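You operate a simulated robot arm through the tools that you are given. There is no shell and no other tool. Be economical: measure what you need, move in short steps, check, and stop when the job is done.

You run a simulated robot arm. Do the job below in one go: nothing can be reset, and whatever is moved stays where it is left.

TASK
Measure the cover at patch eight again and stand the matching peg on it.
Fine: move the green peg to the block's flat top; under 12 mm is THIN, 25 mm or more DEEP, else FAIR; the gauge goes back on the block's flat top; the third peg stays. Set down upright: what you pick out, depth gauge with red knob.
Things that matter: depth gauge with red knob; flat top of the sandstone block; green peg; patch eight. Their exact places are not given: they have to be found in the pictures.

The check looks at the end state, three seconds after you hand in, the way a careful person would. Anything else that was tipped, shoved, dropped, spilled or broken makes it a failure. A push-on lid holds only when it is set on centred and level and pressed home; a screw cap is set on level and turned clockwise until tight.

THE ROBOT
A 7-joint arm with a fingered hand on a trunk, on a base that drives. Base frame: it is fixed to the floor where the robot stands at the start and does not move with it; the origin is under the middle of the robot, x ahead of it, y to its left, z up; the surface under the hand at the start is at about z = 672. Lengths are in mm, angles in degrees, forces in N, time in s.
With the tool pointing down near the work surface it reaches from about 180 to 640 mm from the robot's upright axis, wherever it stands. Its first joint turns from -115.0 to 115.0 degrees. Places, roughly: flat top of the sandstone block [600, -200, 700]; patch eight [500, 100, 700]. Payload 3.1 kg.
The TCP is the grasp point between the finger pads, 22 mm short of the fingertips. In the tool frame z runs along the fingers and y along their closing line. Largest opening 112 mm; the body of the gripper starts 60 mm behind the TCP. The gripper is a hand of 3 fingers: y runs from the thumb to the fingers, the wrist lies at [0, 0, -218] in the tool frame, and closing takes about 1.5 s.
Orientation is that of the tool frame in the base frame, as a unit quaternion [w, x, y, z]. With the fingers straight down and closing along the base's y, the tool's x points along the base's -x, its y along +y and its z along -z.

THE INTERFACE
- The arm moves only by the tool play_rows. Its argument "deltas" is a list of rows, each an object of numbers (a shift or turn left out is 0, a gripper value left out holds the last): "tx", "ty", "tz": the shift along the tool's x, y, z in mm; "wx", "wy", "wz": the turn, a rotation vector about the tool's x, y, z in degrees. In form: [{"tx": .., "ty": .., "tz": .., "wx": .., "wy": .., "wz": ..}, ...]. A call has 1 to 20 rows; each row shifts and turns the commanded pose from where the row before left it, along the tool's axes as they then stand. "fingers" is the opening, from 0 (shut) to 1 (fully open), set as the call begins (left out, the last holds). A row lasts 0.2 s, in which the tool goes at most 50 mm and 8.6 degrees; a call with a longer step from one row to the next is refused whole, and so is a gripper value outside its range. A pose out of reach is approached as far as the arm can. The call stops where the force on the tool passes 90 N (or 10 N more than at its start, if that is more) or the arm is blocked; 0.2 s more then pass. Each finger travels about 108 mm/s and halts on what it meets, pressing with about 31 N; the grip force reading is that of the motor and also rises with nothing between the fingers. The clock runs only during rows and for 0.2 s after the last one: add rows that do not move to give the fingers time. It gives the time, the measured TCP pose, the force on the tool (base axes), the opening and the grip force at its end, in the units of the frame above (readings bear some noise), with the torque about the TCP (base axes, N m) and any sound that the robot's microphone picked up.
- Cameras (640 x 400 px; columns grow to the right, rows downward): "scene" is now at [12.5, 133.7, 1512.6]; the picture's right is [-0.25, -0.97, 0.00], its down [-0.74, 0.19, -0.65] and it looks along [0.63, -0.16, -0.76] (base axes); focal length 266 px, centre (320, 200). "wrist" rides on the gripper at [66, 3, -80] in the tool frame; the picture's right is [-0.05, 1.00, 0.00], its down [-0.77, -0.03, -0.64] and it looks along [-0.64, -0.03, 0.77] (tool axes); focal length 275 px, centre (320, 200).
- snapshot(camera): a new picture of that camera. No time passes.
- lift_body(by): slides the trunk up (or, below 0, down) by that many mm; the arm and the scene camera ride with it, the base frame stays. It gives what a move gives, with no picture.
- base_move(legs): drives the robot by 1 to 6 legs, each [ahead, left, turn to the left] in mm, mm and degrees, along the robot's own axes; the way and the turn of a leg run together, so that a leg with both is an arc; at most 1500 mm and 180 degrees a leg. The arm and the cameras ride along, it lands a little off, and it stops where it bumps. It gives what a move gives.
- curl_fingers(finger1, finger2, thumb_bend): sets how far each is bent, from 0 (flat) to 1 (curled in); at 0.3 the hand is open as for a grip, at 0.7 the pads meet at the TCP. One left out holds its place. A second passes; each finger stops where it meets its share of the squeeze, and holds until it gets a number again. A gripper value or a shape takes the hand back. It gives what a move gives, with no picture; readings hold the bend of each and the force on the fingers (four entries, about 0 where the hand has none), thumb and palm.
- hand_shape(shape): the hand has 3 fingers and takes this shape, open, in about a second: jaw (thumb against the fingers, like two jaws); tri (thumb and two fingers); tip (a fingertip pinch); poke (one finger out to press); point (the index stretched); flat (the hand flat); cup (the hand cupped); fist (a fist). The gripper value then closes the fingers along that shape, each until it touches; the sizes above hold for jaw. It gives what a move gives, with no picture.
- aim_head(pan, tilt): turns the head with the scene camera to pan (to the left, within 155 degrees either way) and tilt (down, from -29 to 69), counted from straight ahead of the robot. It gives what a move gives.
- locate(camera, pixels): for up to 12 pixels [column, row] of the newest picture of that camera ("zoom" is the newest enlarged one), the place [x, y, z] in the base frame of the surface seen there, good to about 2 mm. No time passes.
- inspect(camera, box): a new picture of the part [left, top, right, bottom] of that camera's present view, enlarged. No time passes.
- close_job(): hands the job in; it is judged then, once.

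Go step by step. Measure first, check grasps and placings, and put right what went wrong. The budget is 80 turns and 48 pictures, counting those below and the enlarged ones. Unless the task says otherwise, let go and move clear before handing in, and close with one line.

The tools are called after "Request:" as name(argument=value, ...) on one line, values as JSON. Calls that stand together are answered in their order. play_rows: Moves the arm, as the interface text tells. Its arguments: {"type":"object","properties":{"deltas":{"type":"array","items":{"type":"object","properties":{"tx":{"type":"number"},"ty":{"type":"number"},"tz":{"type":"number"},"wx":{"type":"number"},"wy":{"type":"number"},"wz":{"type":"number"}}}},"fingers":{"type":"number"}},"required":["deltas"]} The other tools are called the same way: lift_body (by) slides the trunk up or down; hand_shape (shape) gives the hand a shape; curl_fingers (finger1, finger2, thumb_bend) moves the fingers one by one; base_move (legs) drives the base; aim_head (pan, tilt) turns the head that bears the scene camera; snapshot (camera) takes a picture; locate (camera, pixels) gives the place of the surface under pixels of a picture; inspect (camera, box) takes an enlarged picture of a part of a camera's view; close_job () hands the job in.

At the start:

```text
clock: 0.0
tool_pos: [376.2, -123.9, 1066.4]
orientation: [0.0, 0.001, 1.0, 0.001]
contact_force: [0.3, -0.6, -0.7]
moment: [-0.03, -0.01, -0.01]
finger_gap: 112.1
grasp_force: 0.1
shape: jaw
bend: [0.3, 0.3, 0.3]
finger forces: [0.0, 0.0, 0.0, 0.0, 0.0, 0.0]
trunk travel left (down, up): [-650.0, 340.0]
robot x, y, heading: [0.0, -2.7, 0.1]
head pan, tilt: [-14.2, 49.5]
```

scene: 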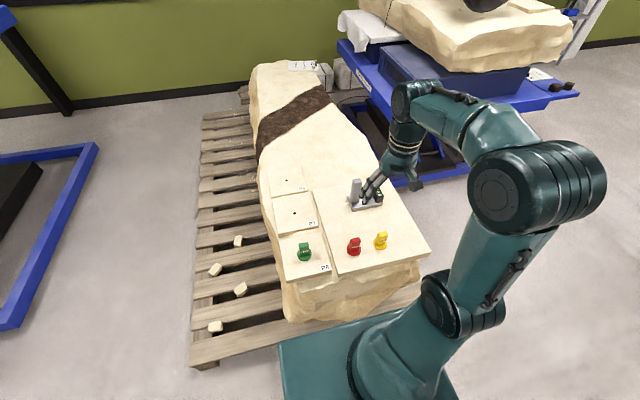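
wrist: 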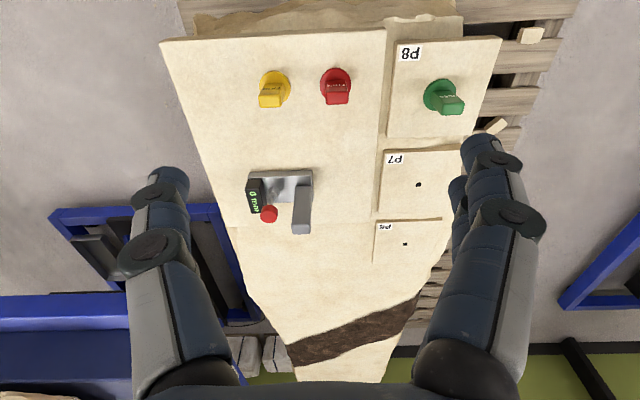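

The green peg stands on patch P8 (wrist ~(440,97)), red and yellow pegs stand on the flat top, and the gauge is at about (280,195). I'll enlarge these to see the details.

Request:
inspect(camera="wrist", box=[230, 150, 350, 250])

Request:
inspect(camera="wrist", box=[240, 30, 510, 200])

Request:
inspect(camera="scene", box=[260, 160, 420, 290])

```text
4.00 times, centred on (290, 200) of wrist
```

zoom: 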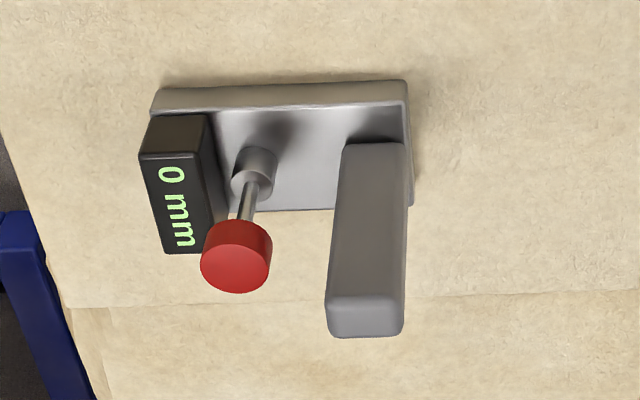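

```text
2.35 times, centred on (375, 115) of wrist
```

zoom: 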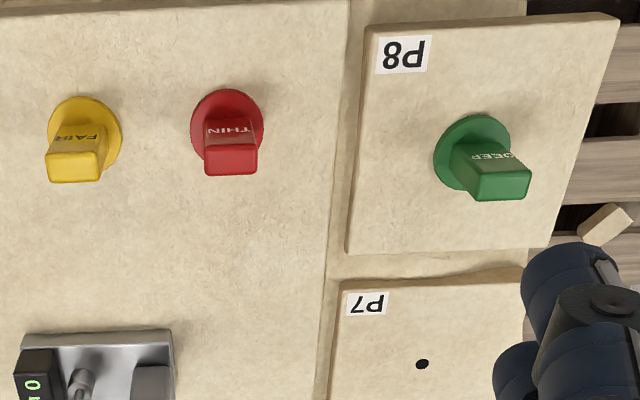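

```text
3.08 times, centred on (340, 225) of scene
```

zoom: 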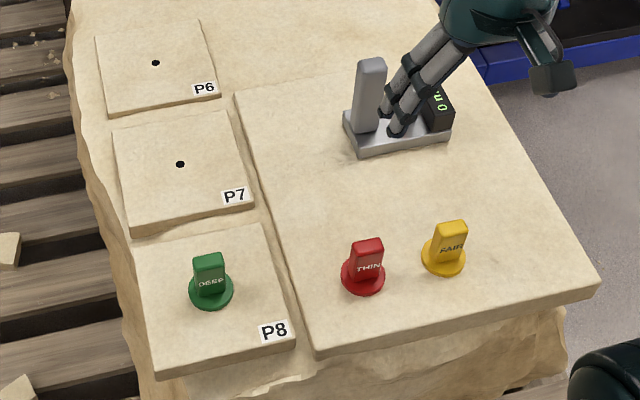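

Pegs: DEEP (green) on P8, THIN (red), FAIR (yellow). The gauge has a base plate, a handle post, a display and a knob plunger. Locating key points next.

Request:
locate(camera="zoom", pixels=[[208, 258], [210, 300], [195, 291], [231, 289], [368, 245], [363, 285], [452, 226], [444, 267], [372, 65], [180, 164], [290, 320], [155, 62]])

Request:
locate(camera="wrist", pixels=[[268, 215], [300, 225], [281, 173], [259, 177], [311, 175], [310, 198], [256, 200], [404, 245], [418, 184], [396, 66], [388, 135], [470, 132]])

```text
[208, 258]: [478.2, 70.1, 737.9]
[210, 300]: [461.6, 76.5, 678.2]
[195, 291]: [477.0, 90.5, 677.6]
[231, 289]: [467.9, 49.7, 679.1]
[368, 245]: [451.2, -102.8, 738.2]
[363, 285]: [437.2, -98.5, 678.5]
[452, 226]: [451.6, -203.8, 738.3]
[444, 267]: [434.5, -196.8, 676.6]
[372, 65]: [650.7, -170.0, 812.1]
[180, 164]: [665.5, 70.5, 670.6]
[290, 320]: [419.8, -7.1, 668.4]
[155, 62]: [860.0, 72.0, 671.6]
```

```text
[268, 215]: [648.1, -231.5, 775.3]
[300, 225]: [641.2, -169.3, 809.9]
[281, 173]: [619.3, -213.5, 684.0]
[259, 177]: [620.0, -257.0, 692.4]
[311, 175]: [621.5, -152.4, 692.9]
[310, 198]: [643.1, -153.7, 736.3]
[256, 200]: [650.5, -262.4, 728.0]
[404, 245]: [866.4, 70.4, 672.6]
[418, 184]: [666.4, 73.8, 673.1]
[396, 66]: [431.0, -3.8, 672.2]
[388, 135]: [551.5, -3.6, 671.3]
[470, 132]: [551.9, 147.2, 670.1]
```

P8 slab spans about x 410–552, y −4–147, with the peg at (477,71). The gauge's post is at about (650,−170), which is beyond reach from here. I'm checking the surfaces and the floor clearance for driving.

Request:
locate(camera="scene", pixels=[[340, 215], [400, 210], [345, 272], [427, 252], [298, 170], [375, 160], [205, 368], [400, 305], [290, 345], [330, 335], [300, 320], [420, 275]])

Request:
play_rows(deltas=[{"wz": 8.5}, {"wz": 8.5}, {"wz": 8.5}, {"wz": 8.5}, {"wz": 8.5}, {"wz": 8.5}, {"wz": 8.5}, {"wz": 8.5}, {"wz": 8.5}, {"wz": 8.5}, {"wz": 5}])

Request:
snapshot(camera="wrist")

Request:
snapshot(camera="scene")

```text
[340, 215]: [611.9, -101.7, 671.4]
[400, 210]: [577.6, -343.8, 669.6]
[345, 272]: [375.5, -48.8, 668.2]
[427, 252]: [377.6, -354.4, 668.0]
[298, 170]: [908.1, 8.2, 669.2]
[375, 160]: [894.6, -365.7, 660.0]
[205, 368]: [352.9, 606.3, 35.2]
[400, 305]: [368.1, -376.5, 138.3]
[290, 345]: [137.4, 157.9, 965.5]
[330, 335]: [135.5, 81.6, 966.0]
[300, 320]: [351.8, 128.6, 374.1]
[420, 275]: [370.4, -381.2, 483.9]
```

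```text
clock: 2.4
tool_pos: [375.7, -123.5, 1065.7]
orientation: [0.0, 0.708, 0.706, -0.001]
contact_force: [-0.5, -0.1, 0.1]
moment: [-0.01, 0.01, 0.02]
finger_gap: 111.9
grasp_force: 0.0
shape: jaw
bend: [0.3, 0.3, 0.3]
finger forces: [0.0, 0.0, 0.0, 0.0, 0.0, 0.0]
trunk travel left (down, up): [-650.0, 340.0]
robot x, y, heading: [-2.4, 0.6, -0.1]
head pan, tilt: [-14.2, 49.5]
```

```text
42 pictures are left
```

wrist: 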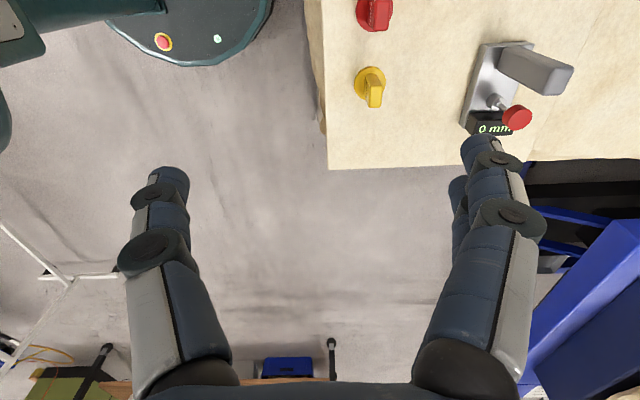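

```text
41 pictures are left
```

scene: 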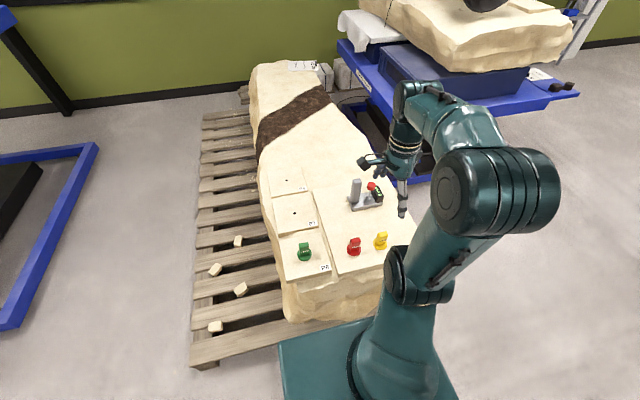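

The block front is at x≈370 and the pallet edge at x≈350. I'm tilting the head down to see how far the robot's base is from the pallet.

Request:
aim_head(pan=0, tilt=69)

Request:
snapshot(camera="scene")

```text
clock: 3.2
tool_pos: [377.2, -123.8, 1066.5]
orientation: [0.0, 0.707, 0.707, 0.001]
contact_force: [0.0, -0.1, 0.2]
moment: [0.01, -0.03, -0.03]
finger_gap: 111.6
grasp_force: 0.0
shape: jaw
bend: [0.3, 0.3, 0.3]
finger forces: [0.0, 0.0, 0.0, 0.0, 0.0, 0.0]
trunk travel left (down, up): [-650.0, 340.0]
robot x, y, heading: [0.9, -2.2, -0.0]
head pan, tilt: [0.0, 68.8]
```

```text
40 pictures are left
```

scene: 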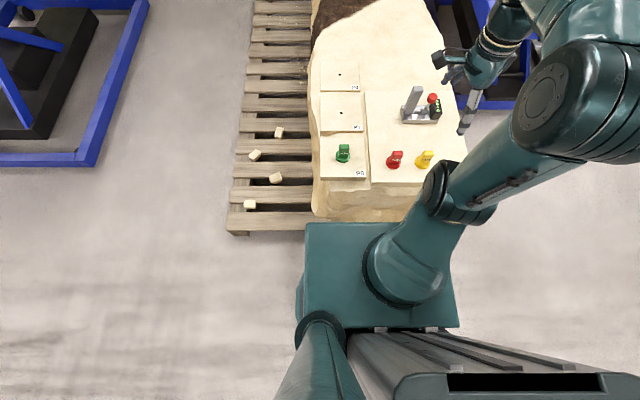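

The base itself is hidden here, but the earlier wrist picture shows its rim (e.g. at (190,64)). I'll locate that.

Request:
locate(camera="wrist", pixels=[[190, 60], [240, 45], [265, 15], [140, 45], [163, 41], [218, 39], [200, 90], [300, 100]])

Request:
locate(camera="scene", pixels=[[307, 226], [455, 320], [400, 222], [235, 232], [310, 218]])

```text
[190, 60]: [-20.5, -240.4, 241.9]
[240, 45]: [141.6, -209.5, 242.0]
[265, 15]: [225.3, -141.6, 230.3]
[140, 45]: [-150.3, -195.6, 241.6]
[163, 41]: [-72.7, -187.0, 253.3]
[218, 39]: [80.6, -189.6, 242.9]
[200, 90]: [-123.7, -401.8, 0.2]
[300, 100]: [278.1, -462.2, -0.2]
```

```text
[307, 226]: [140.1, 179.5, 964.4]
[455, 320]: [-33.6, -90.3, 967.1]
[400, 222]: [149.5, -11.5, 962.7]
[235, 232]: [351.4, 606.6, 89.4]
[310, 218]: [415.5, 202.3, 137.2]
```

The base radius is about 260, so its front is near x≈265 and the pallet at 350, leaving about 80 mm. I'll drive 110 mm right and 45 mm ahead so everything is in reach.

Request:
base_move(legs=[[0, -110, 0], [45, 0, 0]])

Request:
aim_head(pan=0, tilt=55)

Request:
snapshot(camera="scene")

```text
clock: 4.9
tool_pos: [422.9, -233.0, 1064.5]
orientation: [0.0, 0.707, 0.707, 0.0]
contact_force: [0.5, 0.4, 0.3]
moment: [-0.02, 0.0, 0.03]
finger_gap: 111.9
grasp_force: 0.1
shape: jaw
bend: [0.3, 0.3, 0.3]
finger forces: [0.1, 0.1, 0.0, 0.0, 0.0, 0.1]
trunk travel left (down, up): [-650.0, 340.0]
robot x, y, heading: [45.4, -110.3, 0.2]
head pan, tilt: [0.0, 68.8]
```

```text
clock: 5.7
tool_pos: [421.4, -232.7, 1066.1]
orientation: [0.0, 0.707, 0.707, 0.0]
contact_force: [0.1, 0.1, 0.3]
moment: [0.01, 0.0, -0.01]
finger_gap: 111.7
grasp_force: 0.2
shape: jaw
bend: [0.3, 0.3, 0.3]
finger forces: [0.0, 0.0, 0.0, 0.0, 0.0, 0.0]
trunk travel left (down, up): [-650.0, 340.0]
robot x, y, heading: [44.8, -108.7, 0.1]
head pan, tilt: [0.0, 55.0]
```

```text
39 pictures are left
```

scene: 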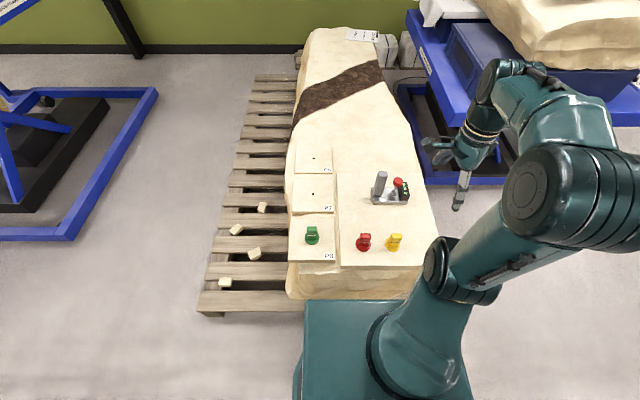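

Now the arm moves above the green peg at (477,70), at z≈880.

Request:
play_rows(deltas=[{"tx": 37.9, "ty": 7, "tz": 22}, {"tx": 37.9, "ty": 7, "tz": 22}, {"tx": 37.9, "ty": 7, "tz": 22}, {"tx": 37.9, "ty": 7, "tz": 22}, {"tx": 37.9, "ty": 7, "tz": 22}, {"tx": 37.9, "ty": 7, "tz": 22}, {"tx": 37.9, "ty": 7, "tz": 22}, {"tx": 37.9, "ty": 7, "tz": 22}, {}])

Request:
snapshot(camera="wrist")

Request:
inspect(camera="scene", box=[260, 160, 420, 280])

```text
clock: 7.7
tool_pos: [481.4, 71.4, 887.7]
orientation: [0.001, 0.707, 0.707, 0.001]
contact_force: [-0.2, -0.2, -0.2]
moment: [0.05, 0.01, 0.03]
finger_gap: 111.7
grasp_force: 0.0
shape: jaw
bend: [0.3, 0.3, 0.3]
finger forces: [0.1, 0.0, 0.1, 0.0, 0.1, 0.0]
trunk travel left (down, up): [-650.0, 340.0]
robot x, y, heading: [45.9, -109.2, 0.0]
head pan, tilt: [0.0, 55.0]
```

```text
38 pictures are left
```

wrist: 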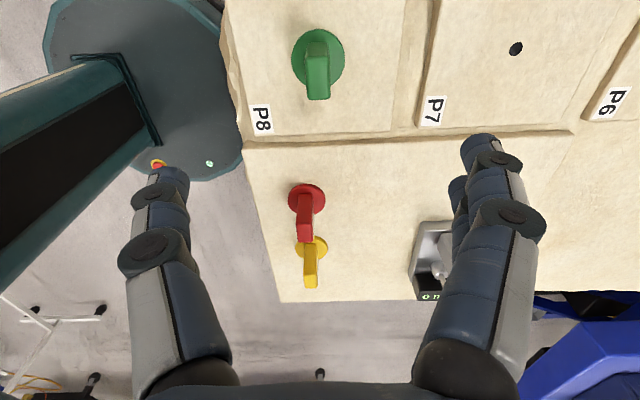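

```text
3.33 times, centred on (340, 220) of scene
```

zoom: 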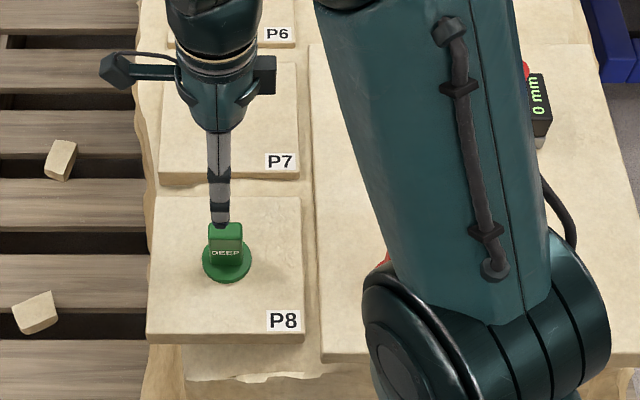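

The hand is over the peg and the handle's thin side lies along the closing line. I'll measure the disc and handle precisely.

Request:
locate(camera="wrist", pixels=[[295, 57], [341, 57], [318, 33], [318, 75], [309, 96], [328, 97], [309, 60], [328, 60], [313, 98], [323, 98], [516, 49], [301, 240]])

Request:
inspect(camera="wrist", box=[270, 15, 370, 115])

```text
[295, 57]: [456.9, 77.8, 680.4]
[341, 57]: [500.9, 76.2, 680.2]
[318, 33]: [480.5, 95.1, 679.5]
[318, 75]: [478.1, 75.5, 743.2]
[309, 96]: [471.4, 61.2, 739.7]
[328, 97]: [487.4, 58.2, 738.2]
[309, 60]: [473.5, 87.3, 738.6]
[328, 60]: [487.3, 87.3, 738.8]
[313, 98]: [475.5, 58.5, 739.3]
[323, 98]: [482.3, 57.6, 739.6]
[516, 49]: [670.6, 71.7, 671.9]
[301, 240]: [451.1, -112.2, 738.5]
```

```text
4.00 times, centred on (320, 65) of wrist
```

zoom: 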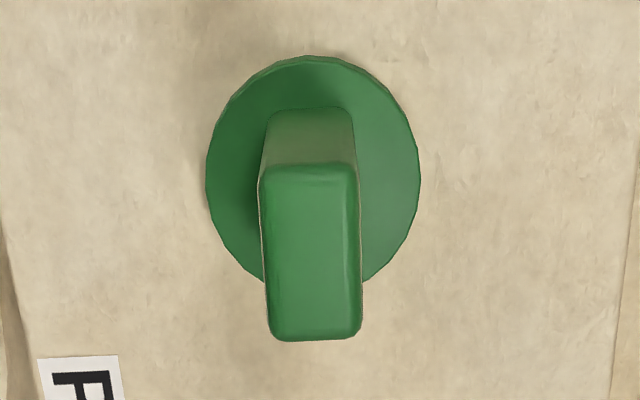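

The peg centre is at (479,73) and the handle is 16×30 mm with its top at 739. I'll descend to TCP z≈715 and grip.

Request:
play_rows(deltas=[{"tx": 1.6, "ty": -2.4, "tz": 30}, {"tz": 30}, {"tz": 30}, {"tz": 30}, {"tz": 25}, {"tz": 15}, {"tz": 12}, {}], fingers=0.6)

Request:
play_rows(deltas=[{}, {}, {}, {}, {}, {}, {}, {}], fingers=0)

Request:
snapshot(camera="wrist")

```text
clock: 9.5
tool_pos: [477.0, 74.6, 716.0]
orientation: [0.0, 0.707, 0.707, 0.0]
contact_force: [-0.3, 0.7, 0.2]
moment: [0.0, 0.02, 0.03]
finger_gap: 67.6
grasp_force: 0.0
shape: jaw
bend: [0.71, 0.71, 0.71]
finger forces: [0.1, 0.1, 0.0, 0.1, 0.0, 0.1]
trunk travel left (down, up): [-650.0, 340.0]
robot x, y, heading: [42.6, -106.4, 0.2]
head pan, tilt: [0.0, 55.0]
```

```text
clock: 11.3
tool_pos: [476.9, 73.2, 716.3]
orientation: [0.0, 0.707, 0.707, 0.0]
contact_force: [-0.3, -0.9, -0.3]
moment: [0.02, 0.01, -0.01]
finger_gap: 14.6
grasp_force: 30.8
shape: jaw
bend: [0.72, 0.72, 0.7]
finger forces: [13.8, 13.9, 0.0, 0.1, 27.8, 0.0]
trunk travel left (down, up): [-650.0, 340.0]
robot x, y, heading: [41.0, -109.9, 0.2]
head pan, tilt: [0.0, 55.0]
```

```text
35 pictures are left
```

wrist: 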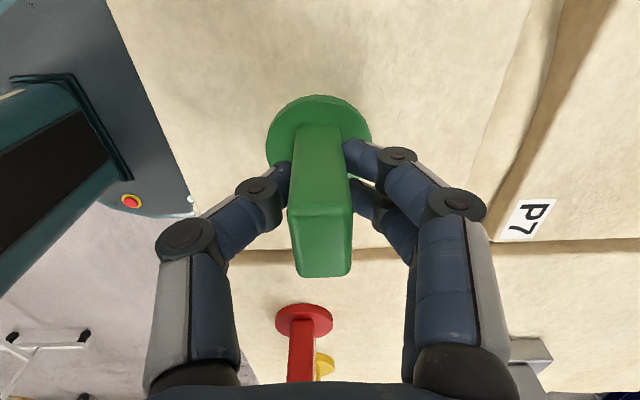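

The grip is firm (14.6 mm gap, 31 N). I'll lift straight up and look.

Request:
play_rows(deltas=[{"tz": -10}, {"tz": -15}, {"tz": -25}, {"tz": -30}, {"tz": -30}, {}])

Request:
snapshot(camera="wrist")

Request:
inspect(camera="scene", box=[260, 160, 420, 280])

```text
clock: 12.7
tool_pos: [472.8, 71.0, 829.8]
orientation: [0.0, 0.707, 0.707, -0.001]
contact_force: [-0.1, -0.7, -0.1]
moment: [-0.01, 0.0, 0.03]
finger_gap: 14.5
grasp_force: 31.1
shape: jaw
bend: [0.72, 0.72, 0.7]
finger forces: [13.9, 13.9, 0.0, 0.1, 27.9, 0.0]
trunk travel left (down, up): [-650.0, 340.0]
robot x, y, heading: [47.0, -108.1, -0.0]
head pan, tilt: [0.0, 55.0]
```

```text
34 pictures are left
```

wrist: 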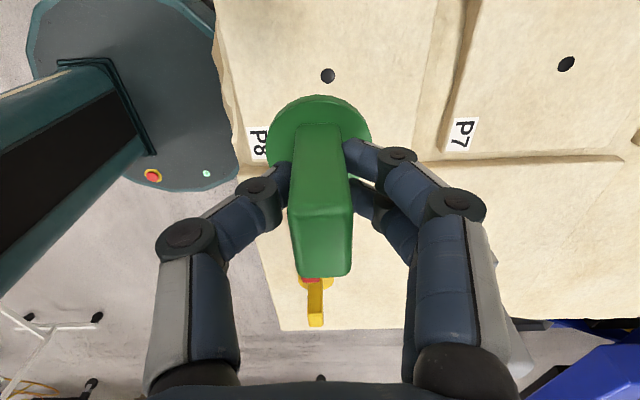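

```text
3.33 times, centred on (340, 220) of scene
```

zoom: 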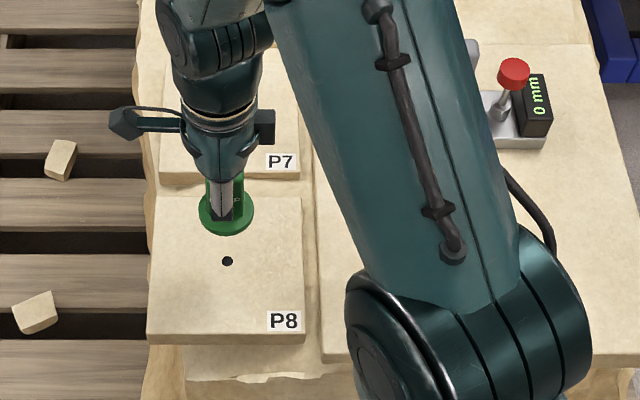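

The hole in P8 is visible at wrist (327,76). Locating it, along with the peg's current underside.

Request:
locate(camera="wrist", pixels=[[327, 76], [566, 63], [334, 72], [320, 78], [319, 250], [270, 130]])

Request:
locate(camera="zoom", pixels=[[227, 261], [515, 62], [215, 262], [240, 262], [500, 113], [545, 138]])

```text
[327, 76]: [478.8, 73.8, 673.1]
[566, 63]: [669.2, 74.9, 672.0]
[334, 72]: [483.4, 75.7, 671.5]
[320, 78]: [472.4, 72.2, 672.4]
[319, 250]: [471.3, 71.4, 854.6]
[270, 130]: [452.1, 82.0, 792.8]
```

```text
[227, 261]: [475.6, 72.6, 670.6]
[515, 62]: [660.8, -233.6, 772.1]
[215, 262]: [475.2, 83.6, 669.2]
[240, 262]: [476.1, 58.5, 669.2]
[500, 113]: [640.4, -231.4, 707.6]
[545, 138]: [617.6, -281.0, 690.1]
```

The hole is at about (478,73). Now carrying the green peg to about (560,−100) on the flat top (z≈670, the same height).

Request:
play_rows(deltas=[{"tx": -28.5, "ty": 14.5}, {"tx": -28.5, "ty": 14.5}, {"tx": -28.5, "ty": 14.5}, {"tx": -28.5, "ty": 14.5}, {"tx": -28.5, "ty": 14.5}, {"tx": -28.5, "ty": 14.5}, {}, {"tz": 25}, {"tz": 25}, {"tz": 25}, {"tz": 20}, {"tz": 10}, {}])

Request:
snapshot(camera="wrist")

```text
clock: 15.5
tool_pos: [560.0, -99.0, 722.7]
orientation: [0.0, 0.707, 0.707, 0.001]
contact_force: [1.1, -0.1, -1.1]
moment: [0.0, 0.01, 0.01]
finger_gap: 14.3
grasp_force: 30.6
shape: jaw
bend: [0.72, 0.72, 0.7]
finger forces: [13.9, 13.9, 0.0, 0.1, 27.7, 0.1]
trunk travel left (down, up): [-650.0, 340.0]
robot x, y, heading: [47.8, -110.8, 0.0]
head pan, tilt: [0.0, 55.0]
```

```text
32 pictures are left
```

wrist: 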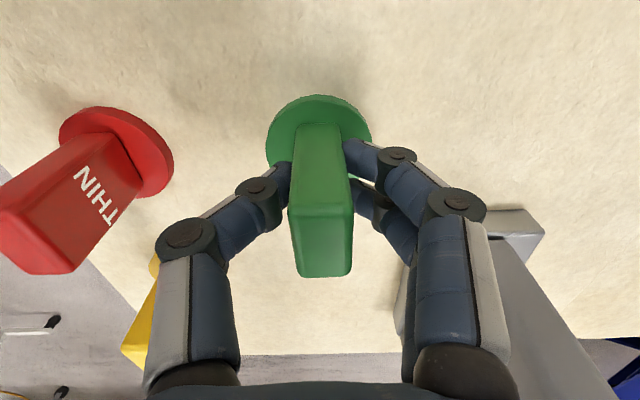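

The peg is a few mm above the top, clear of the red peg and the gauge. Lowering gently until it touches.

Request:
play_rows(deltas=[{"tz": 2}, {"tz": 2}, {"tz": 1}, {}])

```text
clock: 16.5
tool_pos: [562.9, -98.9, 718.0]
orientation: [-0.001, 0.707, 0.707, 0.001]
contact_force: [-0.7, 0.7, -1.3]
moment: [-0.01, -0.02, -0.01]
finger_gap: 14.6
grasp_force: 30.6
shape: jaw
bend: [0.72, 0.72, 0.7]
finger forces: [14.0, 13.9, 0.0, 0.0, 27.7, 0.1]
trunk travel left (down, up): [-650.0, 340.0]
robot x, y, heading: [43.9, -110.3, -0.2]
head pan, tilt: [0.0, 55.0]
```

Request:
play_rows(deltas=[{"tz": 1}, {"tz": 1}, {}])

```text
clock: 17.3
tool_pos: [561.6, -98.4, 715.8]
orientation: [0.001, 0.707, 0.707, 0.001]
contact_force: [-1.2, 0.7, 4.5]
moment: [0.01, -0.04, -0.01]
finger_gap: 14.4
grasp_force: 31.4
shape: jaw
bend: [0.72, 0.72, 0.7]
finger forces: [14.4, 14.5, 0.1, 0.0, 29.4, 0.1]
trunk travel left (down, up): [-650.0, 340.0]
robot x, y, heading: [46.9, -105.9, 0.1]
head pan, tilt: [0.0, 55.0]
```

There is contact (4.5 N up). Releasing with a partial opening, then rising.

Request:
play_rows(deltas=[{}, {}, {}, {}, {}], fingers=0.45)

Request:
play_rows(deltas=[{"tz": -20}, {"tz": -30}, {"tz": -40}, {"tz": -45}, {"tz": -45}, {"wz": -8.5}, {"wz": -8.5}, {"wz": -8.5}, {"wz": -8.5}, {"wz": -8.5}, {"wz": -8.5}, {"wz": -8.5}, {"wz": -8.5}, {"wz": -8.5}, {"wz": -8.5}, {"wz": -5}, {}])

Request:
snapshot(camera="wrist")

```text
clock: 18.5
tool_pos: [562.8, -98.5, 715.7]
orientation: [0.001, 0.707, 0.707, 0.0]
contact_force: [0.1, -0.1, 0.0]
moment: [0.03, 0.01, -0.02]
finger_gap: 49.9
grasp_force: 0.0
shape: jaw
bend: [0.73, 0.73, 0.7]
finger forces: [0.0, 0.0, 0.0, 0.0, 0.0, 0.1]
trunk travel left (down, up): [-650.0, 340.0]
robot x, y, heading: [47.6, -108.0, -0.1]
head pan, tilt: [0.0, 55.0]
```

```text
clock: 22.1
tool_pos: [561.9, -97.7, 895.6]
orientation: [0.0, -0.002, 1.0, 0.0]
contact_force: [0.5, 0.7, 0.5]
moment: [-0.01, -0.02, 0.03]
finger_gap: 50.0
grasp_force: 0.1
shape: jaw
bend: [0.73, 0.73, 0.7]
finger forces: [0.1, 0.0, 0.0, 0.0, 0.0, 0.0]
trunk travel left (down, up): [-650.0, 340.0]
robot x, y, heading: [47.3, -107.7, 0.1]
head pan, tilt: [0.0, 55.0]
```

```text
31 pictures are left
```

wrist: 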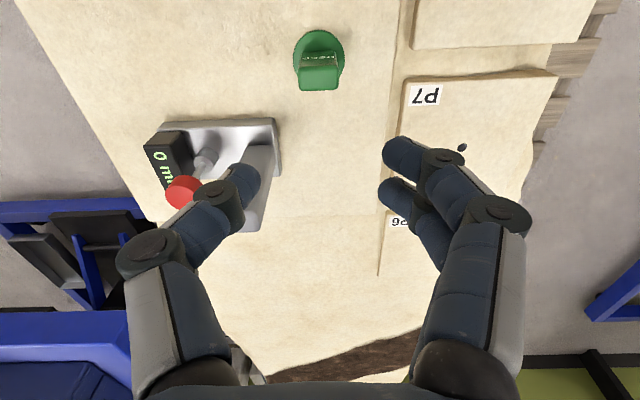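

The green peg stands upright at (560,−98). I'm moving sideways to view the gauge between the fingers and measure it.

Request:
play_rows(deltas=[{"ty": -27}, {"ty": -27}, {"ty": -27}, {"ty": -27}, {}], fingers=1)

Request:
inspect(camera="wrist", box=[220, 60, 420, 240])

```text
clock: 23.3
tool_pos: [562.3, -206.2, 894.6]
orientation: [0.0, 0.0, 1.0, -0.001]
contact_force: [0.3, -0.6, 0.5]
moment: [0.01, 0.02, -0.03]
finger_gap: 112.0
grasp_force: 0.0
shape: jaw
bend: [0.3, 0.3, 0.3]
finger forces: [0.0, 0.1, 0.0, 0.0, 0.1, 0.0]
trunk travel left (down, up): [-650.0, 340.0]
robot x, y, heading: [43.9, -112.4, 0.2]
head pan, tilt: [0.0, 55.0]
```

```text
2.22 times, centred on (320, 150) of wrist
```

zoom: 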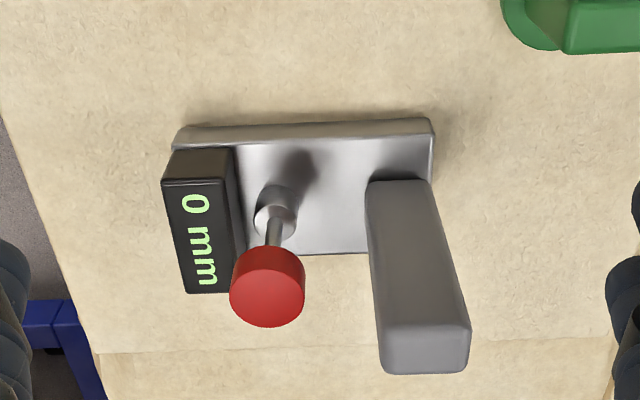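

Request:
locate(camera="zoom", pixels=[[390, 350], [460, 350], [400, 375], [385, 330], [467, 330], [270, 305], [178, 140], [433, 125], [431, 155], [270, 215], [245, 255], [365, 245]])

Request:
locate(camera="zoom", pixels=[[385, 365], [465, 365], [270, 290], [238, 290], [302, 290], [270, 255], [282, 198], [400, 190], [265, 322], [385, 195], [425, 190], [235, 145]])

```text
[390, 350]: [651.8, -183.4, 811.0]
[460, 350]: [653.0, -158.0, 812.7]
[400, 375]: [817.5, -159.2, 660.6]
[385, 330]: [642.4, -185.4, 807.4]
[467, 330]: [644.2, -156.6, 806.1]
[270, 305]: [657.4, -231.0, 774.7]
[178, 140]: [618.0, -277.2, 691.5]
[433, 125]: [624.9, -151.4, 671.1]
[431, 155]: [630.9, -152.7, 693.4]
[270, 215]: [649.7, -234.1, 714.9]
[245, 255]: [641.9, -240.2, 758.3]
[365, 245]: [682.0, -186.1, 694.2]
```

```text
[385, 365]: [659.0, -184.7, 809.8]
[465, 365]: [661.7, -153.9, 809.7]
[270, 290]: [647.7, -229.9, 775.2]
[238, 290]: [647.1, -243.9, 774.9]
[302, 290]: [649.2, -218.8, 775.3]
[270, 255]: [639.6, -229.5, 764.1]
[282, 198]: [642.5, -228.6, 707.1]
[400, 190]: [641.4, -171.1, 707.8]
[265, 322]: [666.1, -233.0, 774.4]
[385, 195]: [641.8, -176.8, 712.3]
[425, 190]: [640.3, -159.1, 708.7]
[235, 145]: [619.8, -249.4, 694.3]
```

Post is centred near (652,−170) and about 29 mm wide in y. I want the plunger's offset relative to the post precisely, so I'm checking from the scene camera too.

Request:
inspect(camera="scene", box=[350, 160, 430, 210])

```text
8.00 times, centred on (390, 185) of scene
```

zoom: 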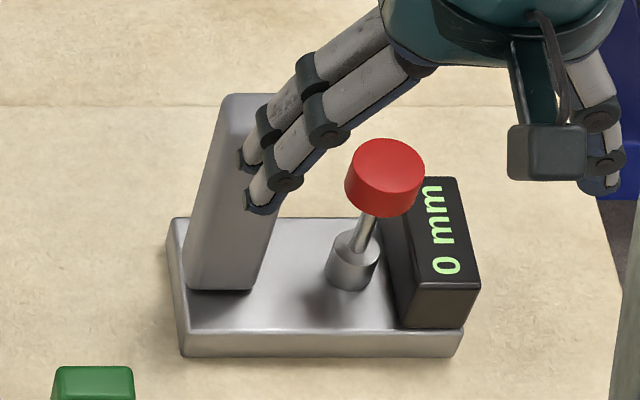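

Request:
locate(camera="zoom", pixels=[[390, 165], [356, 155], [422, 170], [390, 142], [390, 188], [190, 332], [458, 329], [215, 331], [178, 225], [352, 270], [195, 284], [255, 284]])

```text
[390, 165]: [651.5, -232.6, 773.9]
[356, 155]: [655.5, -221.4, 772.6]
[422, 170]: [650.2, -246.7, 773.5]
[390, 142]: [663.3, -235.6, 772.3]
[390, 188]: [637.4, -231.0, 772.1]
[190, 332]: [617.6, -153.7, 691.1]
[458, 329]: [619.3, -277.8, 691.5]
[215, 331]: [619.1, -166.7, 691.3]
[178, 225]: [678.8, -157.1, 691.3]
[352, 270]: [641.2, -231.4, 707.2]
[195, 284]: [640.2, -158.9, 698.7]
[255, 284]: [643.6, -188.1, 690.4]
```

The two views agree: post (651,−170.5), plunger (651,−232.7), so the plunger is offset about (0,−62). I'll move above the post with fingers half open.

Request:
play_rows(deltas=[{"tx": -22, "ty": 9}, {"tx": -22, "ty": 9}, {"tx": -22, "ty": 9}, {"tx": -23, "ty": 8.5}, {}, {"tz": 20}, {"tz": 20}, {}], fingers=0.5)

Request:
snapshot(camera="wrist")

```text
clock: 25.1
tool_pos: [650.6, -170.3, 852.6]
orientation: [0.0, 0.0, 1.0, 0.0]
contact_force: [0.0, -0.2, -0.1]
moment: [0.01, 0.02, -0.03]
finger_gap: 56.5
grasp_force: 0.1
shape: jaw
bend: [0.72, 0.72, 0.7]
finger forces: [0.0, 0.0, 0.1, 0.0, 0.0, 0.0]
trunk travel left (down, up): [-650.0, 340.0]
robot x, y, heading: [45.4, -111.4, 0.6]
head pan, tilt: [0.0, 55.0]
```

```text
28 pictures are left
```

wrist: 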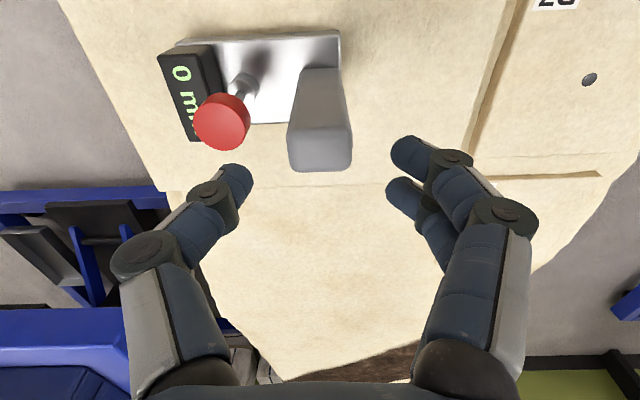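

The post lies centred between thumb and fingers and the thumb will clear the knob. Descending 63 mm and gripping.

Request:
play_rows(deltas=[{"tz": 18}, {"tz": 18}, {"tz": 15}, {"tz": 12}, {}])

Request:
play_rows(deltas=[{}, {}, {}, {}, {}, {}], fingers=0)

Request:
snapshot(camera="wrist")

```text
clock: 26.3
tool_pos: [649.2, -172.0, 792.8]
orientation: [0.0, 0.0, 1.0, 0.0]
contact_force: [0.4, 0.3, 0.4]
moment: [0.01, 0.01, 0.02]
finger_gap: 56.5
grasp_force: 0.1
shape: jaw
bend: [0.72, 0.72, 0.7]
finger forces: [0.1, 0.1, 0.0, 0.0, 0.1, 0.1]
trunk travel left (down, up): [-650.0, 340.0]
robot x, y, heading: [44.1, -107.3, 0.1]
head pan, tilt: [0.0, 55.0]
```

```text
clock: 27.7
tool_pos: [649.5, -171.6, 792.7]
orientation: [0.0, 0.0, 1.0, 0.0]
contact_force: [-1.5, 0.6, 1.2]
moment: [0.01, 0.05, 0.07]
finger_gap: 27.6
grasp_force: 31.3
shape: jaw
bend: [0.73, 0.73, 0.7]
finger forces: [14.2, 14.2, 0.0, 0.1, 27.8, 0.0]
trunk travel left (down, up): [-650.0, 340.0]
robot x, y, heading: [45.6, -105.3, 0.1]
head pan, tilt: [0.0, 55.0]
```

```text
27 pictures are left
```

wrist: 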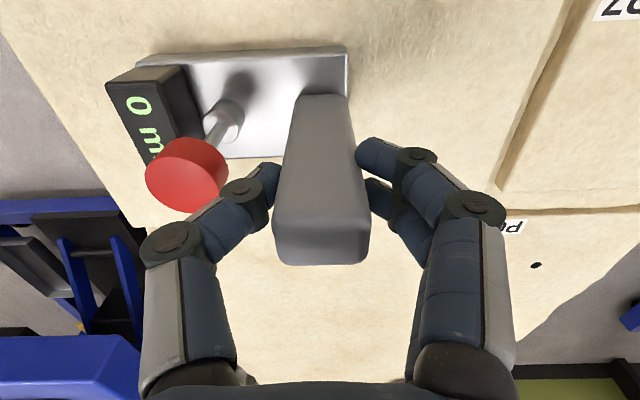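

The post is gripped (27.6 mm, 31 N) with the thumb beside the knob. Lifting a little first, to check for slip or tilt.

Request:
play_rows(deltas=[{"tz": -5}, {"tz": -10}, {"tz": -10}, {}])

Request:
snapshot(camera="wrist")

```text
clock: 28.7
tool_pos: [651.5, -172.5, 816.8]
orientation: [-0.001, 0.0, 1.0, 0.001]
contact_force: [-0.5, -0.6, -8.7]
moment: [0.36, -0.02, -0.02]
finger_gap: 27.1
grasp_force: 31.1
shape: jaw
bend: [0.74, 0.74, 0.7]
finger forces: [13.8, 14.2, 0.1, 0.0, 29.2, 0.0]
trunk travel left (down, up): [-650.0, 340.0]
robot x, y, heading: [42.8, -110.6, 0.1]
head pan, tilt: [0.0, 55.0]
```

```text
26 pictures are left
```

wrist: 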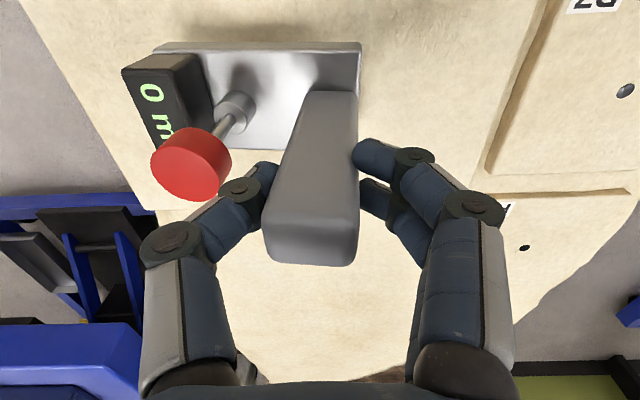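

The gauge tilted a little (about 0.9 kg, with an offset moment). I'm measuring the tilt from the plate.

Request:
locate(camera="wrist", pixels=[[190, 53], [352, 50], [245, 128], [290, 130], [270, 245], [352, 245], [210, 165], [175, 165], [192, 190], [192, 150]])

Request:
inspect(camera="scene", box=[350, 150, 430, 210])

```text
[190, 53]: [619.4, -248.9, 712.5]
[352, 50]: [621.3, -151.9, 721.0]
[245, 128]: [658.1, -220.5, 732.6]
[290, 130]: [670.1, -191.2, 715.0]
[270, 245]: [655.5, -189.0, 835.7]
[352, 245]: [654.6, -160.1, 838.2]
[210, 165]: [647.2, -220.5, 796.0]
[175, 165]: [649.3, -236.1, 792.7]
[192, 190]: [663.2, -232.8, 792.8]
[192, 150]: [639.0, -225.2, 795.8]
```

```text
6.67 times, centred on (390, 180) of scene
```

zoom: 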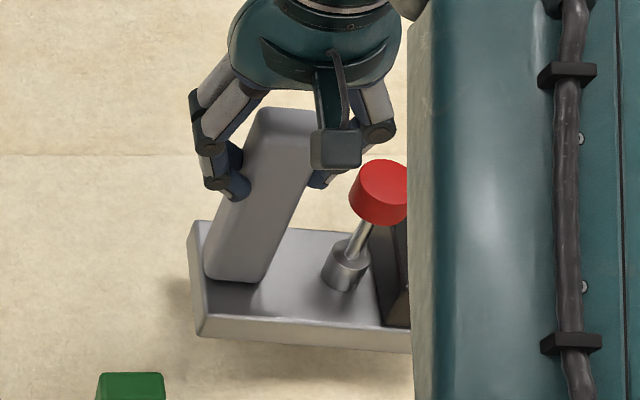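

The tilt is about 5° (knob side low). I'll counter it with a tool turn of +5° about x, lift clear of the pegs, and carry the gauge towards P8.

Request:
play_rows(deltas=[{"tz": -15, "wx": 2.5}, {"tz": -20, "wx": 2.5}, {"tz": -25}, {"tz": -25}, {}])

Request:
snapshot(camera="wrist")

```text
clock: 29.9
tool_pos: [652.6, -166.4, 904.8]
orientation: [-0.002, 0.0, 0.999, -0.044]
contact_force: [0.8, 0.7, -9.9]
moment: [0.42, -0.03, -0.02]
finger_gap: 27.1
grasp_force: 31.3
shape: jaw
bend: [0.74, 0.74, 0.7]
finger forces: [13.9, 14.4, 0.0, 0.1, 28.9, 0.0]
trunk travel left (down, up): [-650.0, 340.0]
robot x, y, heading: [45.2, -105.7, 0.1]
head pan, tilt: [0.0, 55.0]
```

```text
24 pictures are left
```

wrist: 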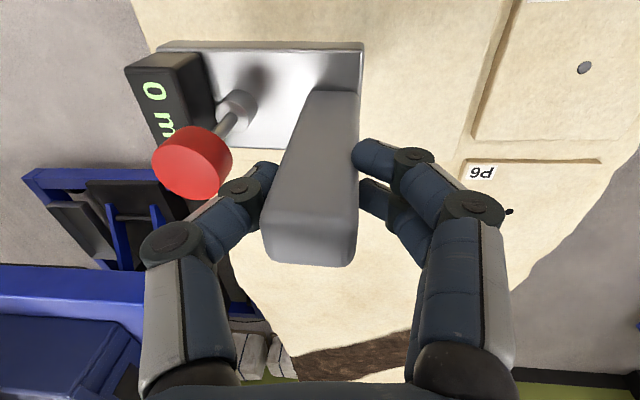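

Request:
locate(camera="wrist", pixels=[[205, 49], [352, 50], [192, 170], [215, 142], [280, 240], [345, 240], [230, 75], [330, 75], [192, 190], [178, 170], [207, 170]])

```text
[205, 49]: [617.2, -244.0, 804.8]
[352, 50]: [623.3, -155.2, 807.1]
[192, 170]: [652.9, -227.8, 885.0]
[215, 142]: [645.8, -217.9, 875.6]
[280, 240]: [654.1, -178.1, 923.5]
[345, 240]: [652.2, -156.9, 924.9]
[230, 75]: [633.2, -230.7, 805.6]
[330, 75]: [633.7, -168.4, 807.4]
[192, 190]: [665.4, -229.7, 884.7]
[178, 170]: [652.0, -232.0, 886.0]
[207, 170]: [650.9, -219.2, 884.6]
```

Level to about 1°. Carrying over P8 so the plunger comes above the hole (Δx −175, Δy +301).

Request:
play_rows(deltas=[{"tx": 8, "ty": 13, "tz": -1.2}, {"tx": 14, "ty": 25, "tz": -2.2}, {"tx": 15, "ty": 25, "tz": -2.2}, {"tx": 15, "ty": 25, "tz": -2.2}, {"tx": 15, "ty": 25, "tz": -2.2}, {"tx": 15, "ty": 25, "tz": -2.2}, {"tx": 15, "ty": 25, "tz": -2.2}, {"tx": 15, "ty": 25, "tz": -2.2}, {"tx": 15, "ty": 25, "tz": -2.2}, {"tx": 15, "ty": 25, "tz": -2.2}, {"tx": 15, "ty": 25, "tz": -2.2}, {"tx": 10, "ty": 25, "tz": -2.2}, {"tx": 8, "ty": 12.3, "tz": -1.1}, {}, {"ty": 5.2, "tz": 60}, {}])

Request:
snapshot(camera="wrist")

Request:
snapshot(camera="scene")

```text
refused: row 15 steps farther than a row can; nothing moved
```

```text
23 pictures are left
```

wrist: 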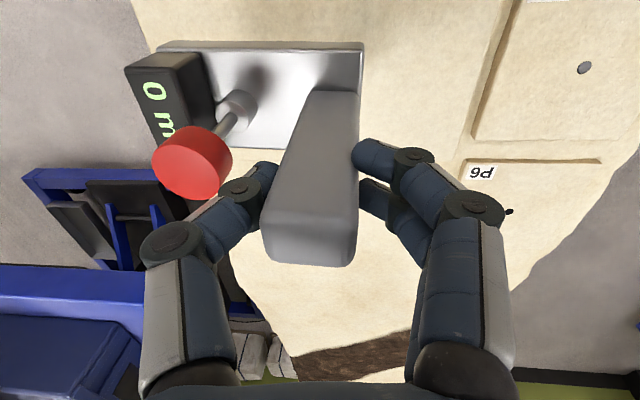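

```text
22 pictures are left
```

scene: 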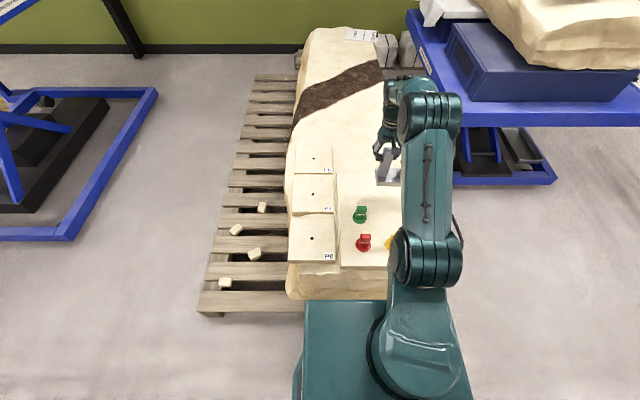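

The row was too long, so nothing moved. The scene does show the hole clearly at (311,238). Splitting the last descent into smaller rows.

Request:
inspect(camera="scene", box=[285, 210, 345, 265])

Request:
play_rows(deltas=[{"tx": 8, "ty": 13, "tz": -1.2}, {"tx": 14, "ty": 25, "tz": -2.2}, {"tx": 15, "ty": 25, "tz": -2.2}, {"tx": 15, "ty": 25, "tz": -2.2}, {"tx": 15, "ty": 25, "tz": -2.2}, {"tx": 15, "ty": 25, "tz": -2.2}, {"tx": 15, "ty": 25, "tz": -2.2}, {"tx": 15, "ty": 25, "tz": -2.2}, {"tx": 15, "ty": 25, "tz": -2.2}, {"tx": 15, "ty": 25, "tz": -2.2}, {"tx": 15, "ty": 25, "tz": -2.2}, {"tx": 10, "ty": 25, "tz": -2.2}, {"tx": 8, "ty": 12.3, "tz": -1.1}, {}, {"ty": 2.6, "tz": 30}, {"ty": 2.6, "tz": 30}, {}])

Request:
snapshot(camera="wrist")

```text
7.27 times, centred on (315, 238) of scene
```

zoom: 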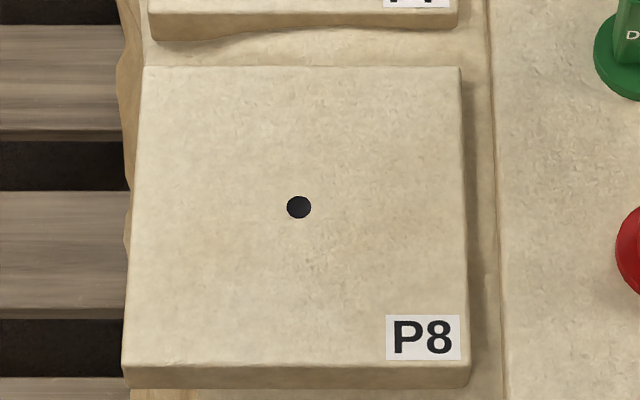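

```text
clock: 33.5
tool_pos: [476.3, 138.7, 841.4]
orientation: [0.0, 0.0, 0.999, -0.044]
contact_force: [0.3, 0.1, -8.2]
moment: [0.42, 0.0, 0.01]
finger_gap: 26.7
grasp_force: 31.1
shape: jaw
bend: [0.74, 0.74, 0.7]
finger forces: [14.0, 14.4, 0.0, 0.0, 28.4, 0.0]
trunk travel left (down, up): [-650.0, 340.0]
robot x, y, heading: [43.4, -109.8, 0.3]
head pan, tilt: [0.0, 55.0]
```

```text
20 pictures are left
```

wrist: 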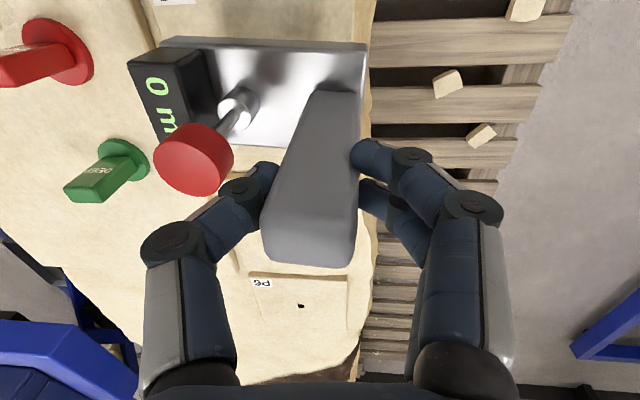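

Request:
locate(camera="zoom", pixels=[[299, 207], [286, 207], [312, 207], [299, 218], [299, 195], [145, 70], [459, 70], [465, 362], [127, 362]])

Request:
locate(camera="wrist", pixels=[[205, 45], [352, 50], [193, 170], [193, 190], [179, 170], [208, 170], [193, 150], [270, 240], [350, 240], [240, 100], [275, 75], [320, 255]])

Request:
inspect(camera="scene", box=[270, 180, 370, 265])

```text
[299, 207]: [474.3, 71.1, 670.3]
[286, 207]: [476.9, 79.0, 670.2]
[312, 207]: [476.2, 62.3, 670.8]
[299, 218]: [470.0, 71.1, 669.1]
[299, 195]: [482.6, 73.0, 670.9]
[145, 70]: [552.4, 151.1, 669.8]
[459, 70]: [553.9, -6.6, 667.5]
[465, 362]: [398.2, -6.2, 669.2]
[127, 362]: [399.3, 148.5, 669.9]
```

```text
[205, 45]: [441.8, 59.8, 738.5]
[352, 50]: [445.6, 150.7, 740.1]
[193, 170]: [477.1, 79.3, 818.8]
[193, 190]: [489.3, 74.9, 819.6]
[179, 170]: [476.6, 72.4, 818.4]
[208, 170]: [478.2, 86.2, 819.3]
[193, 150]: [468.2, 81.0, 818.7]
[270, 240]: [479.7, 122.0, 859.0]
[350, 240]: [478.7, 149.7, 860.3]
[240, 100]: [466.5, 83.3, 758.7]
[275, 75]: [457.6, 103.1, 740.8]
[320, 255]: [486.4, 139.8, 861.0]
```

```text
4.71 times, centred on (320, 222) of scene
```

zoom: 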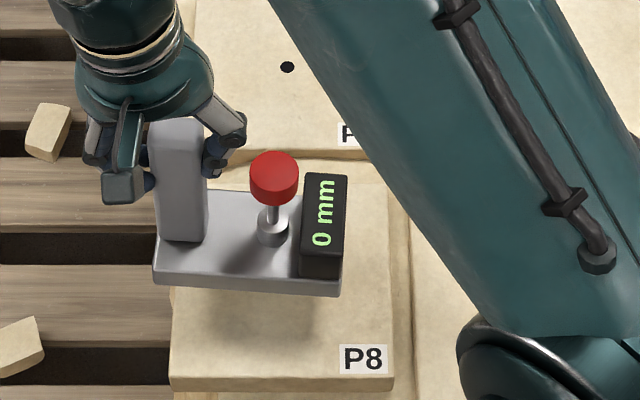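

Request:
locate(camera="zoom", pixels=[[274, 168], [251, 168], [297, 168], [274, 155], [274, 182], [274, 240], [258, 228], [288, 228], [165, 236], [203, 240], [158, 275], [335, 285]])

```text
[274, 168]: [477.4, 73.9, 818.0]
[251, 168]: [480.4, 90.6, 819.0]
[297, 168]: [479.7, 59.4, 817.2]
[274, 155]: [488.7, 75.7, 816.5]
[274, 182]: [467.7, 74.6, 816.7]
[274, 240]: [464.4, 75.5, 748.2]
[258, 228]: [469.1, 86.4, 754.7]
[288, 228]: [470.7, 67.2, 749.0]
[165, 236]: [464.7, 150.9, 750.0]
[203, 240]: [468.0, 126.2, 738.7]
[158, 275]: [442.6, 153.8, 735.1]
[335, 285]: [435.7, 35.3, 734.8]
```

The plunger is at about (477,75.5) versus the hole at (476.5,72.3), and the plate bottom is about 48 mm above the slab. Descending 40 with a −3 mm y correction.

Request:
play_rows(deltas=[{"tz": 10, "ty": 0.2}, {"tz": 12, "ty": 0.2}, {"tz": 10, "ty": 0.2}, {"tz": 8}, {}])

Request:
inspect(camera="scene", box=[280, 190, 350, 260])

```text
clock: 34.7
tool_pos: [478.1, 132.2, 802.8]
orientation: [0.0, 0.0, 0.999, -0.045]
contact_force: [-0.1, 1.0, -9.6]
moment: [0.37, -0.02, 0.0]
finger_gap: 26.9
grasp_force: 30.3
shape: jaw
bend: [0.74, 0.74, 0.7]
finger forces: [14.4, 14.5, 0.1, 0.1, 28.4, 0.0]
trunk travel left (down, up): [-650.0, 340.0]
robot x, y, heading: [46.1, -108.3, 0.3]
head pan, tilt: [0.0, 55.0]
```

```text
5.71 times, centred on (315, 225) of scene
```

zoom: 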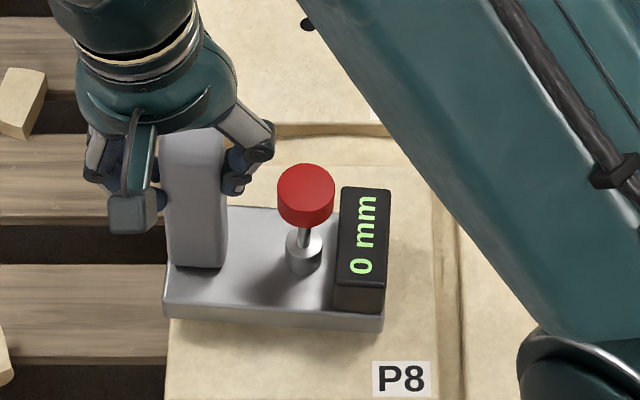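

Request:
locate(camera="zoom", pixels=[[306, 183], [280, 183], [332, 183], [306, 167], [306, 199], [304, 262], [288, 250], [320, 250], [172, 262], [222, 267], [170, 303], [380, 315]])

```text
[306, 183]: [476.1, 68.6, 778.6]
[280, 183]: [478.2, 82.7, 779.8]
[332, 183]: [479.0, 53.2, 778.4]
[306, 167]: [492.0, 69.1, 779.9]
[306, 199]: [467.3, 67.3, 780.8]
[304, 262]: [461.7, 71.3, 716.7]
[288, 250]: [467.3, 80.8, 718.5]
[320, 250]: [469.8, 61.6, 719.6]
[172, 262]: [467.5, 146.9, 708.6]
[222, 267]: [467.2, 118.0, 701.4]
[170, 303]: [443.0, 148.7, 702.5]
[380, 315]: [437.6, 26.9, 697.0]
```

Request:
locate(camera="zoom", pixels=[[250, 308], [250, 225], [240, 310], [240, 215], [330, 245], [325, 308], [200, 300], [304, 245], [304, 255], [304, 268], [195, 140], [195, 255]])

```text
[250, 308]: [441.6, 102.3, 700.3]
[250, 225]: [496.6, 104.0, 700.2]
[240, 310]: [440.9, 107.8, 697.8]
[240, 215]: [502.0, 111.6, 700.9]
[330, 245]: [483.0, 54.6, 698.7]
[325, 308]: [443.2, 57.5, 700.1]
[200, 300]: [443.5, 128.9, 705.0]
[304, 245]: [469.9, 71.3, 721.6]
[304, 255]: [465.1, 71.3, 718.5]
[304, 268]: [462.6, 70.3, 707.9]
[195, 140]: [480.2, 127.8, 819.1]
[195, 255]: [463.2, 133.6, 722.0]
```

Request:
inspect(camera="wrist", box=[110, 20, 390, 280])

```text
1.54 times, centred on (250, 150) of wrist
```

zoom: 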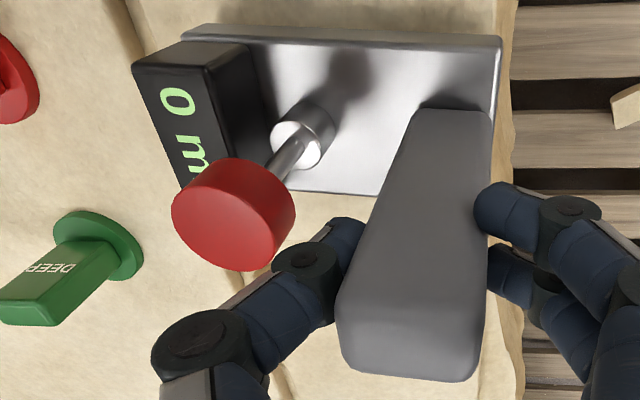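

Request:
locate(camera="zoom", pixels=[[228, 225], [176, 205], [284, 245], [215, 185], [240, 266], [298, 130], [298, 160], [276, 138], [320, 150], [330, 46], [345, 188], [415, 350]])

```text
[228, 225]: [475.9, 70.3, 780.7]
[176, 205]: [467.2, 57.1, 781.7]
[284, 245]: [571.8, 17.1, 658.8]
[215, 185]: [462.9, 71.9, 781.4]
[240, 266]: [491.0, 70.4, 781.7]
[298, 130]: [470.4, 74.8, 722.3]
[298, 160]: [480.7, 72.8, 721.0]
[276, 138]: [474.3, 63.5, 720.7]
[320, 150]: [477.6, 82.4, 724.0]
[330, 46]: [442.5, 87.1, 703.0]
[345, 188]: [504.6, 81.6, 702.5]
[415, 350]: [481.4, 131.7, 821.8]
```

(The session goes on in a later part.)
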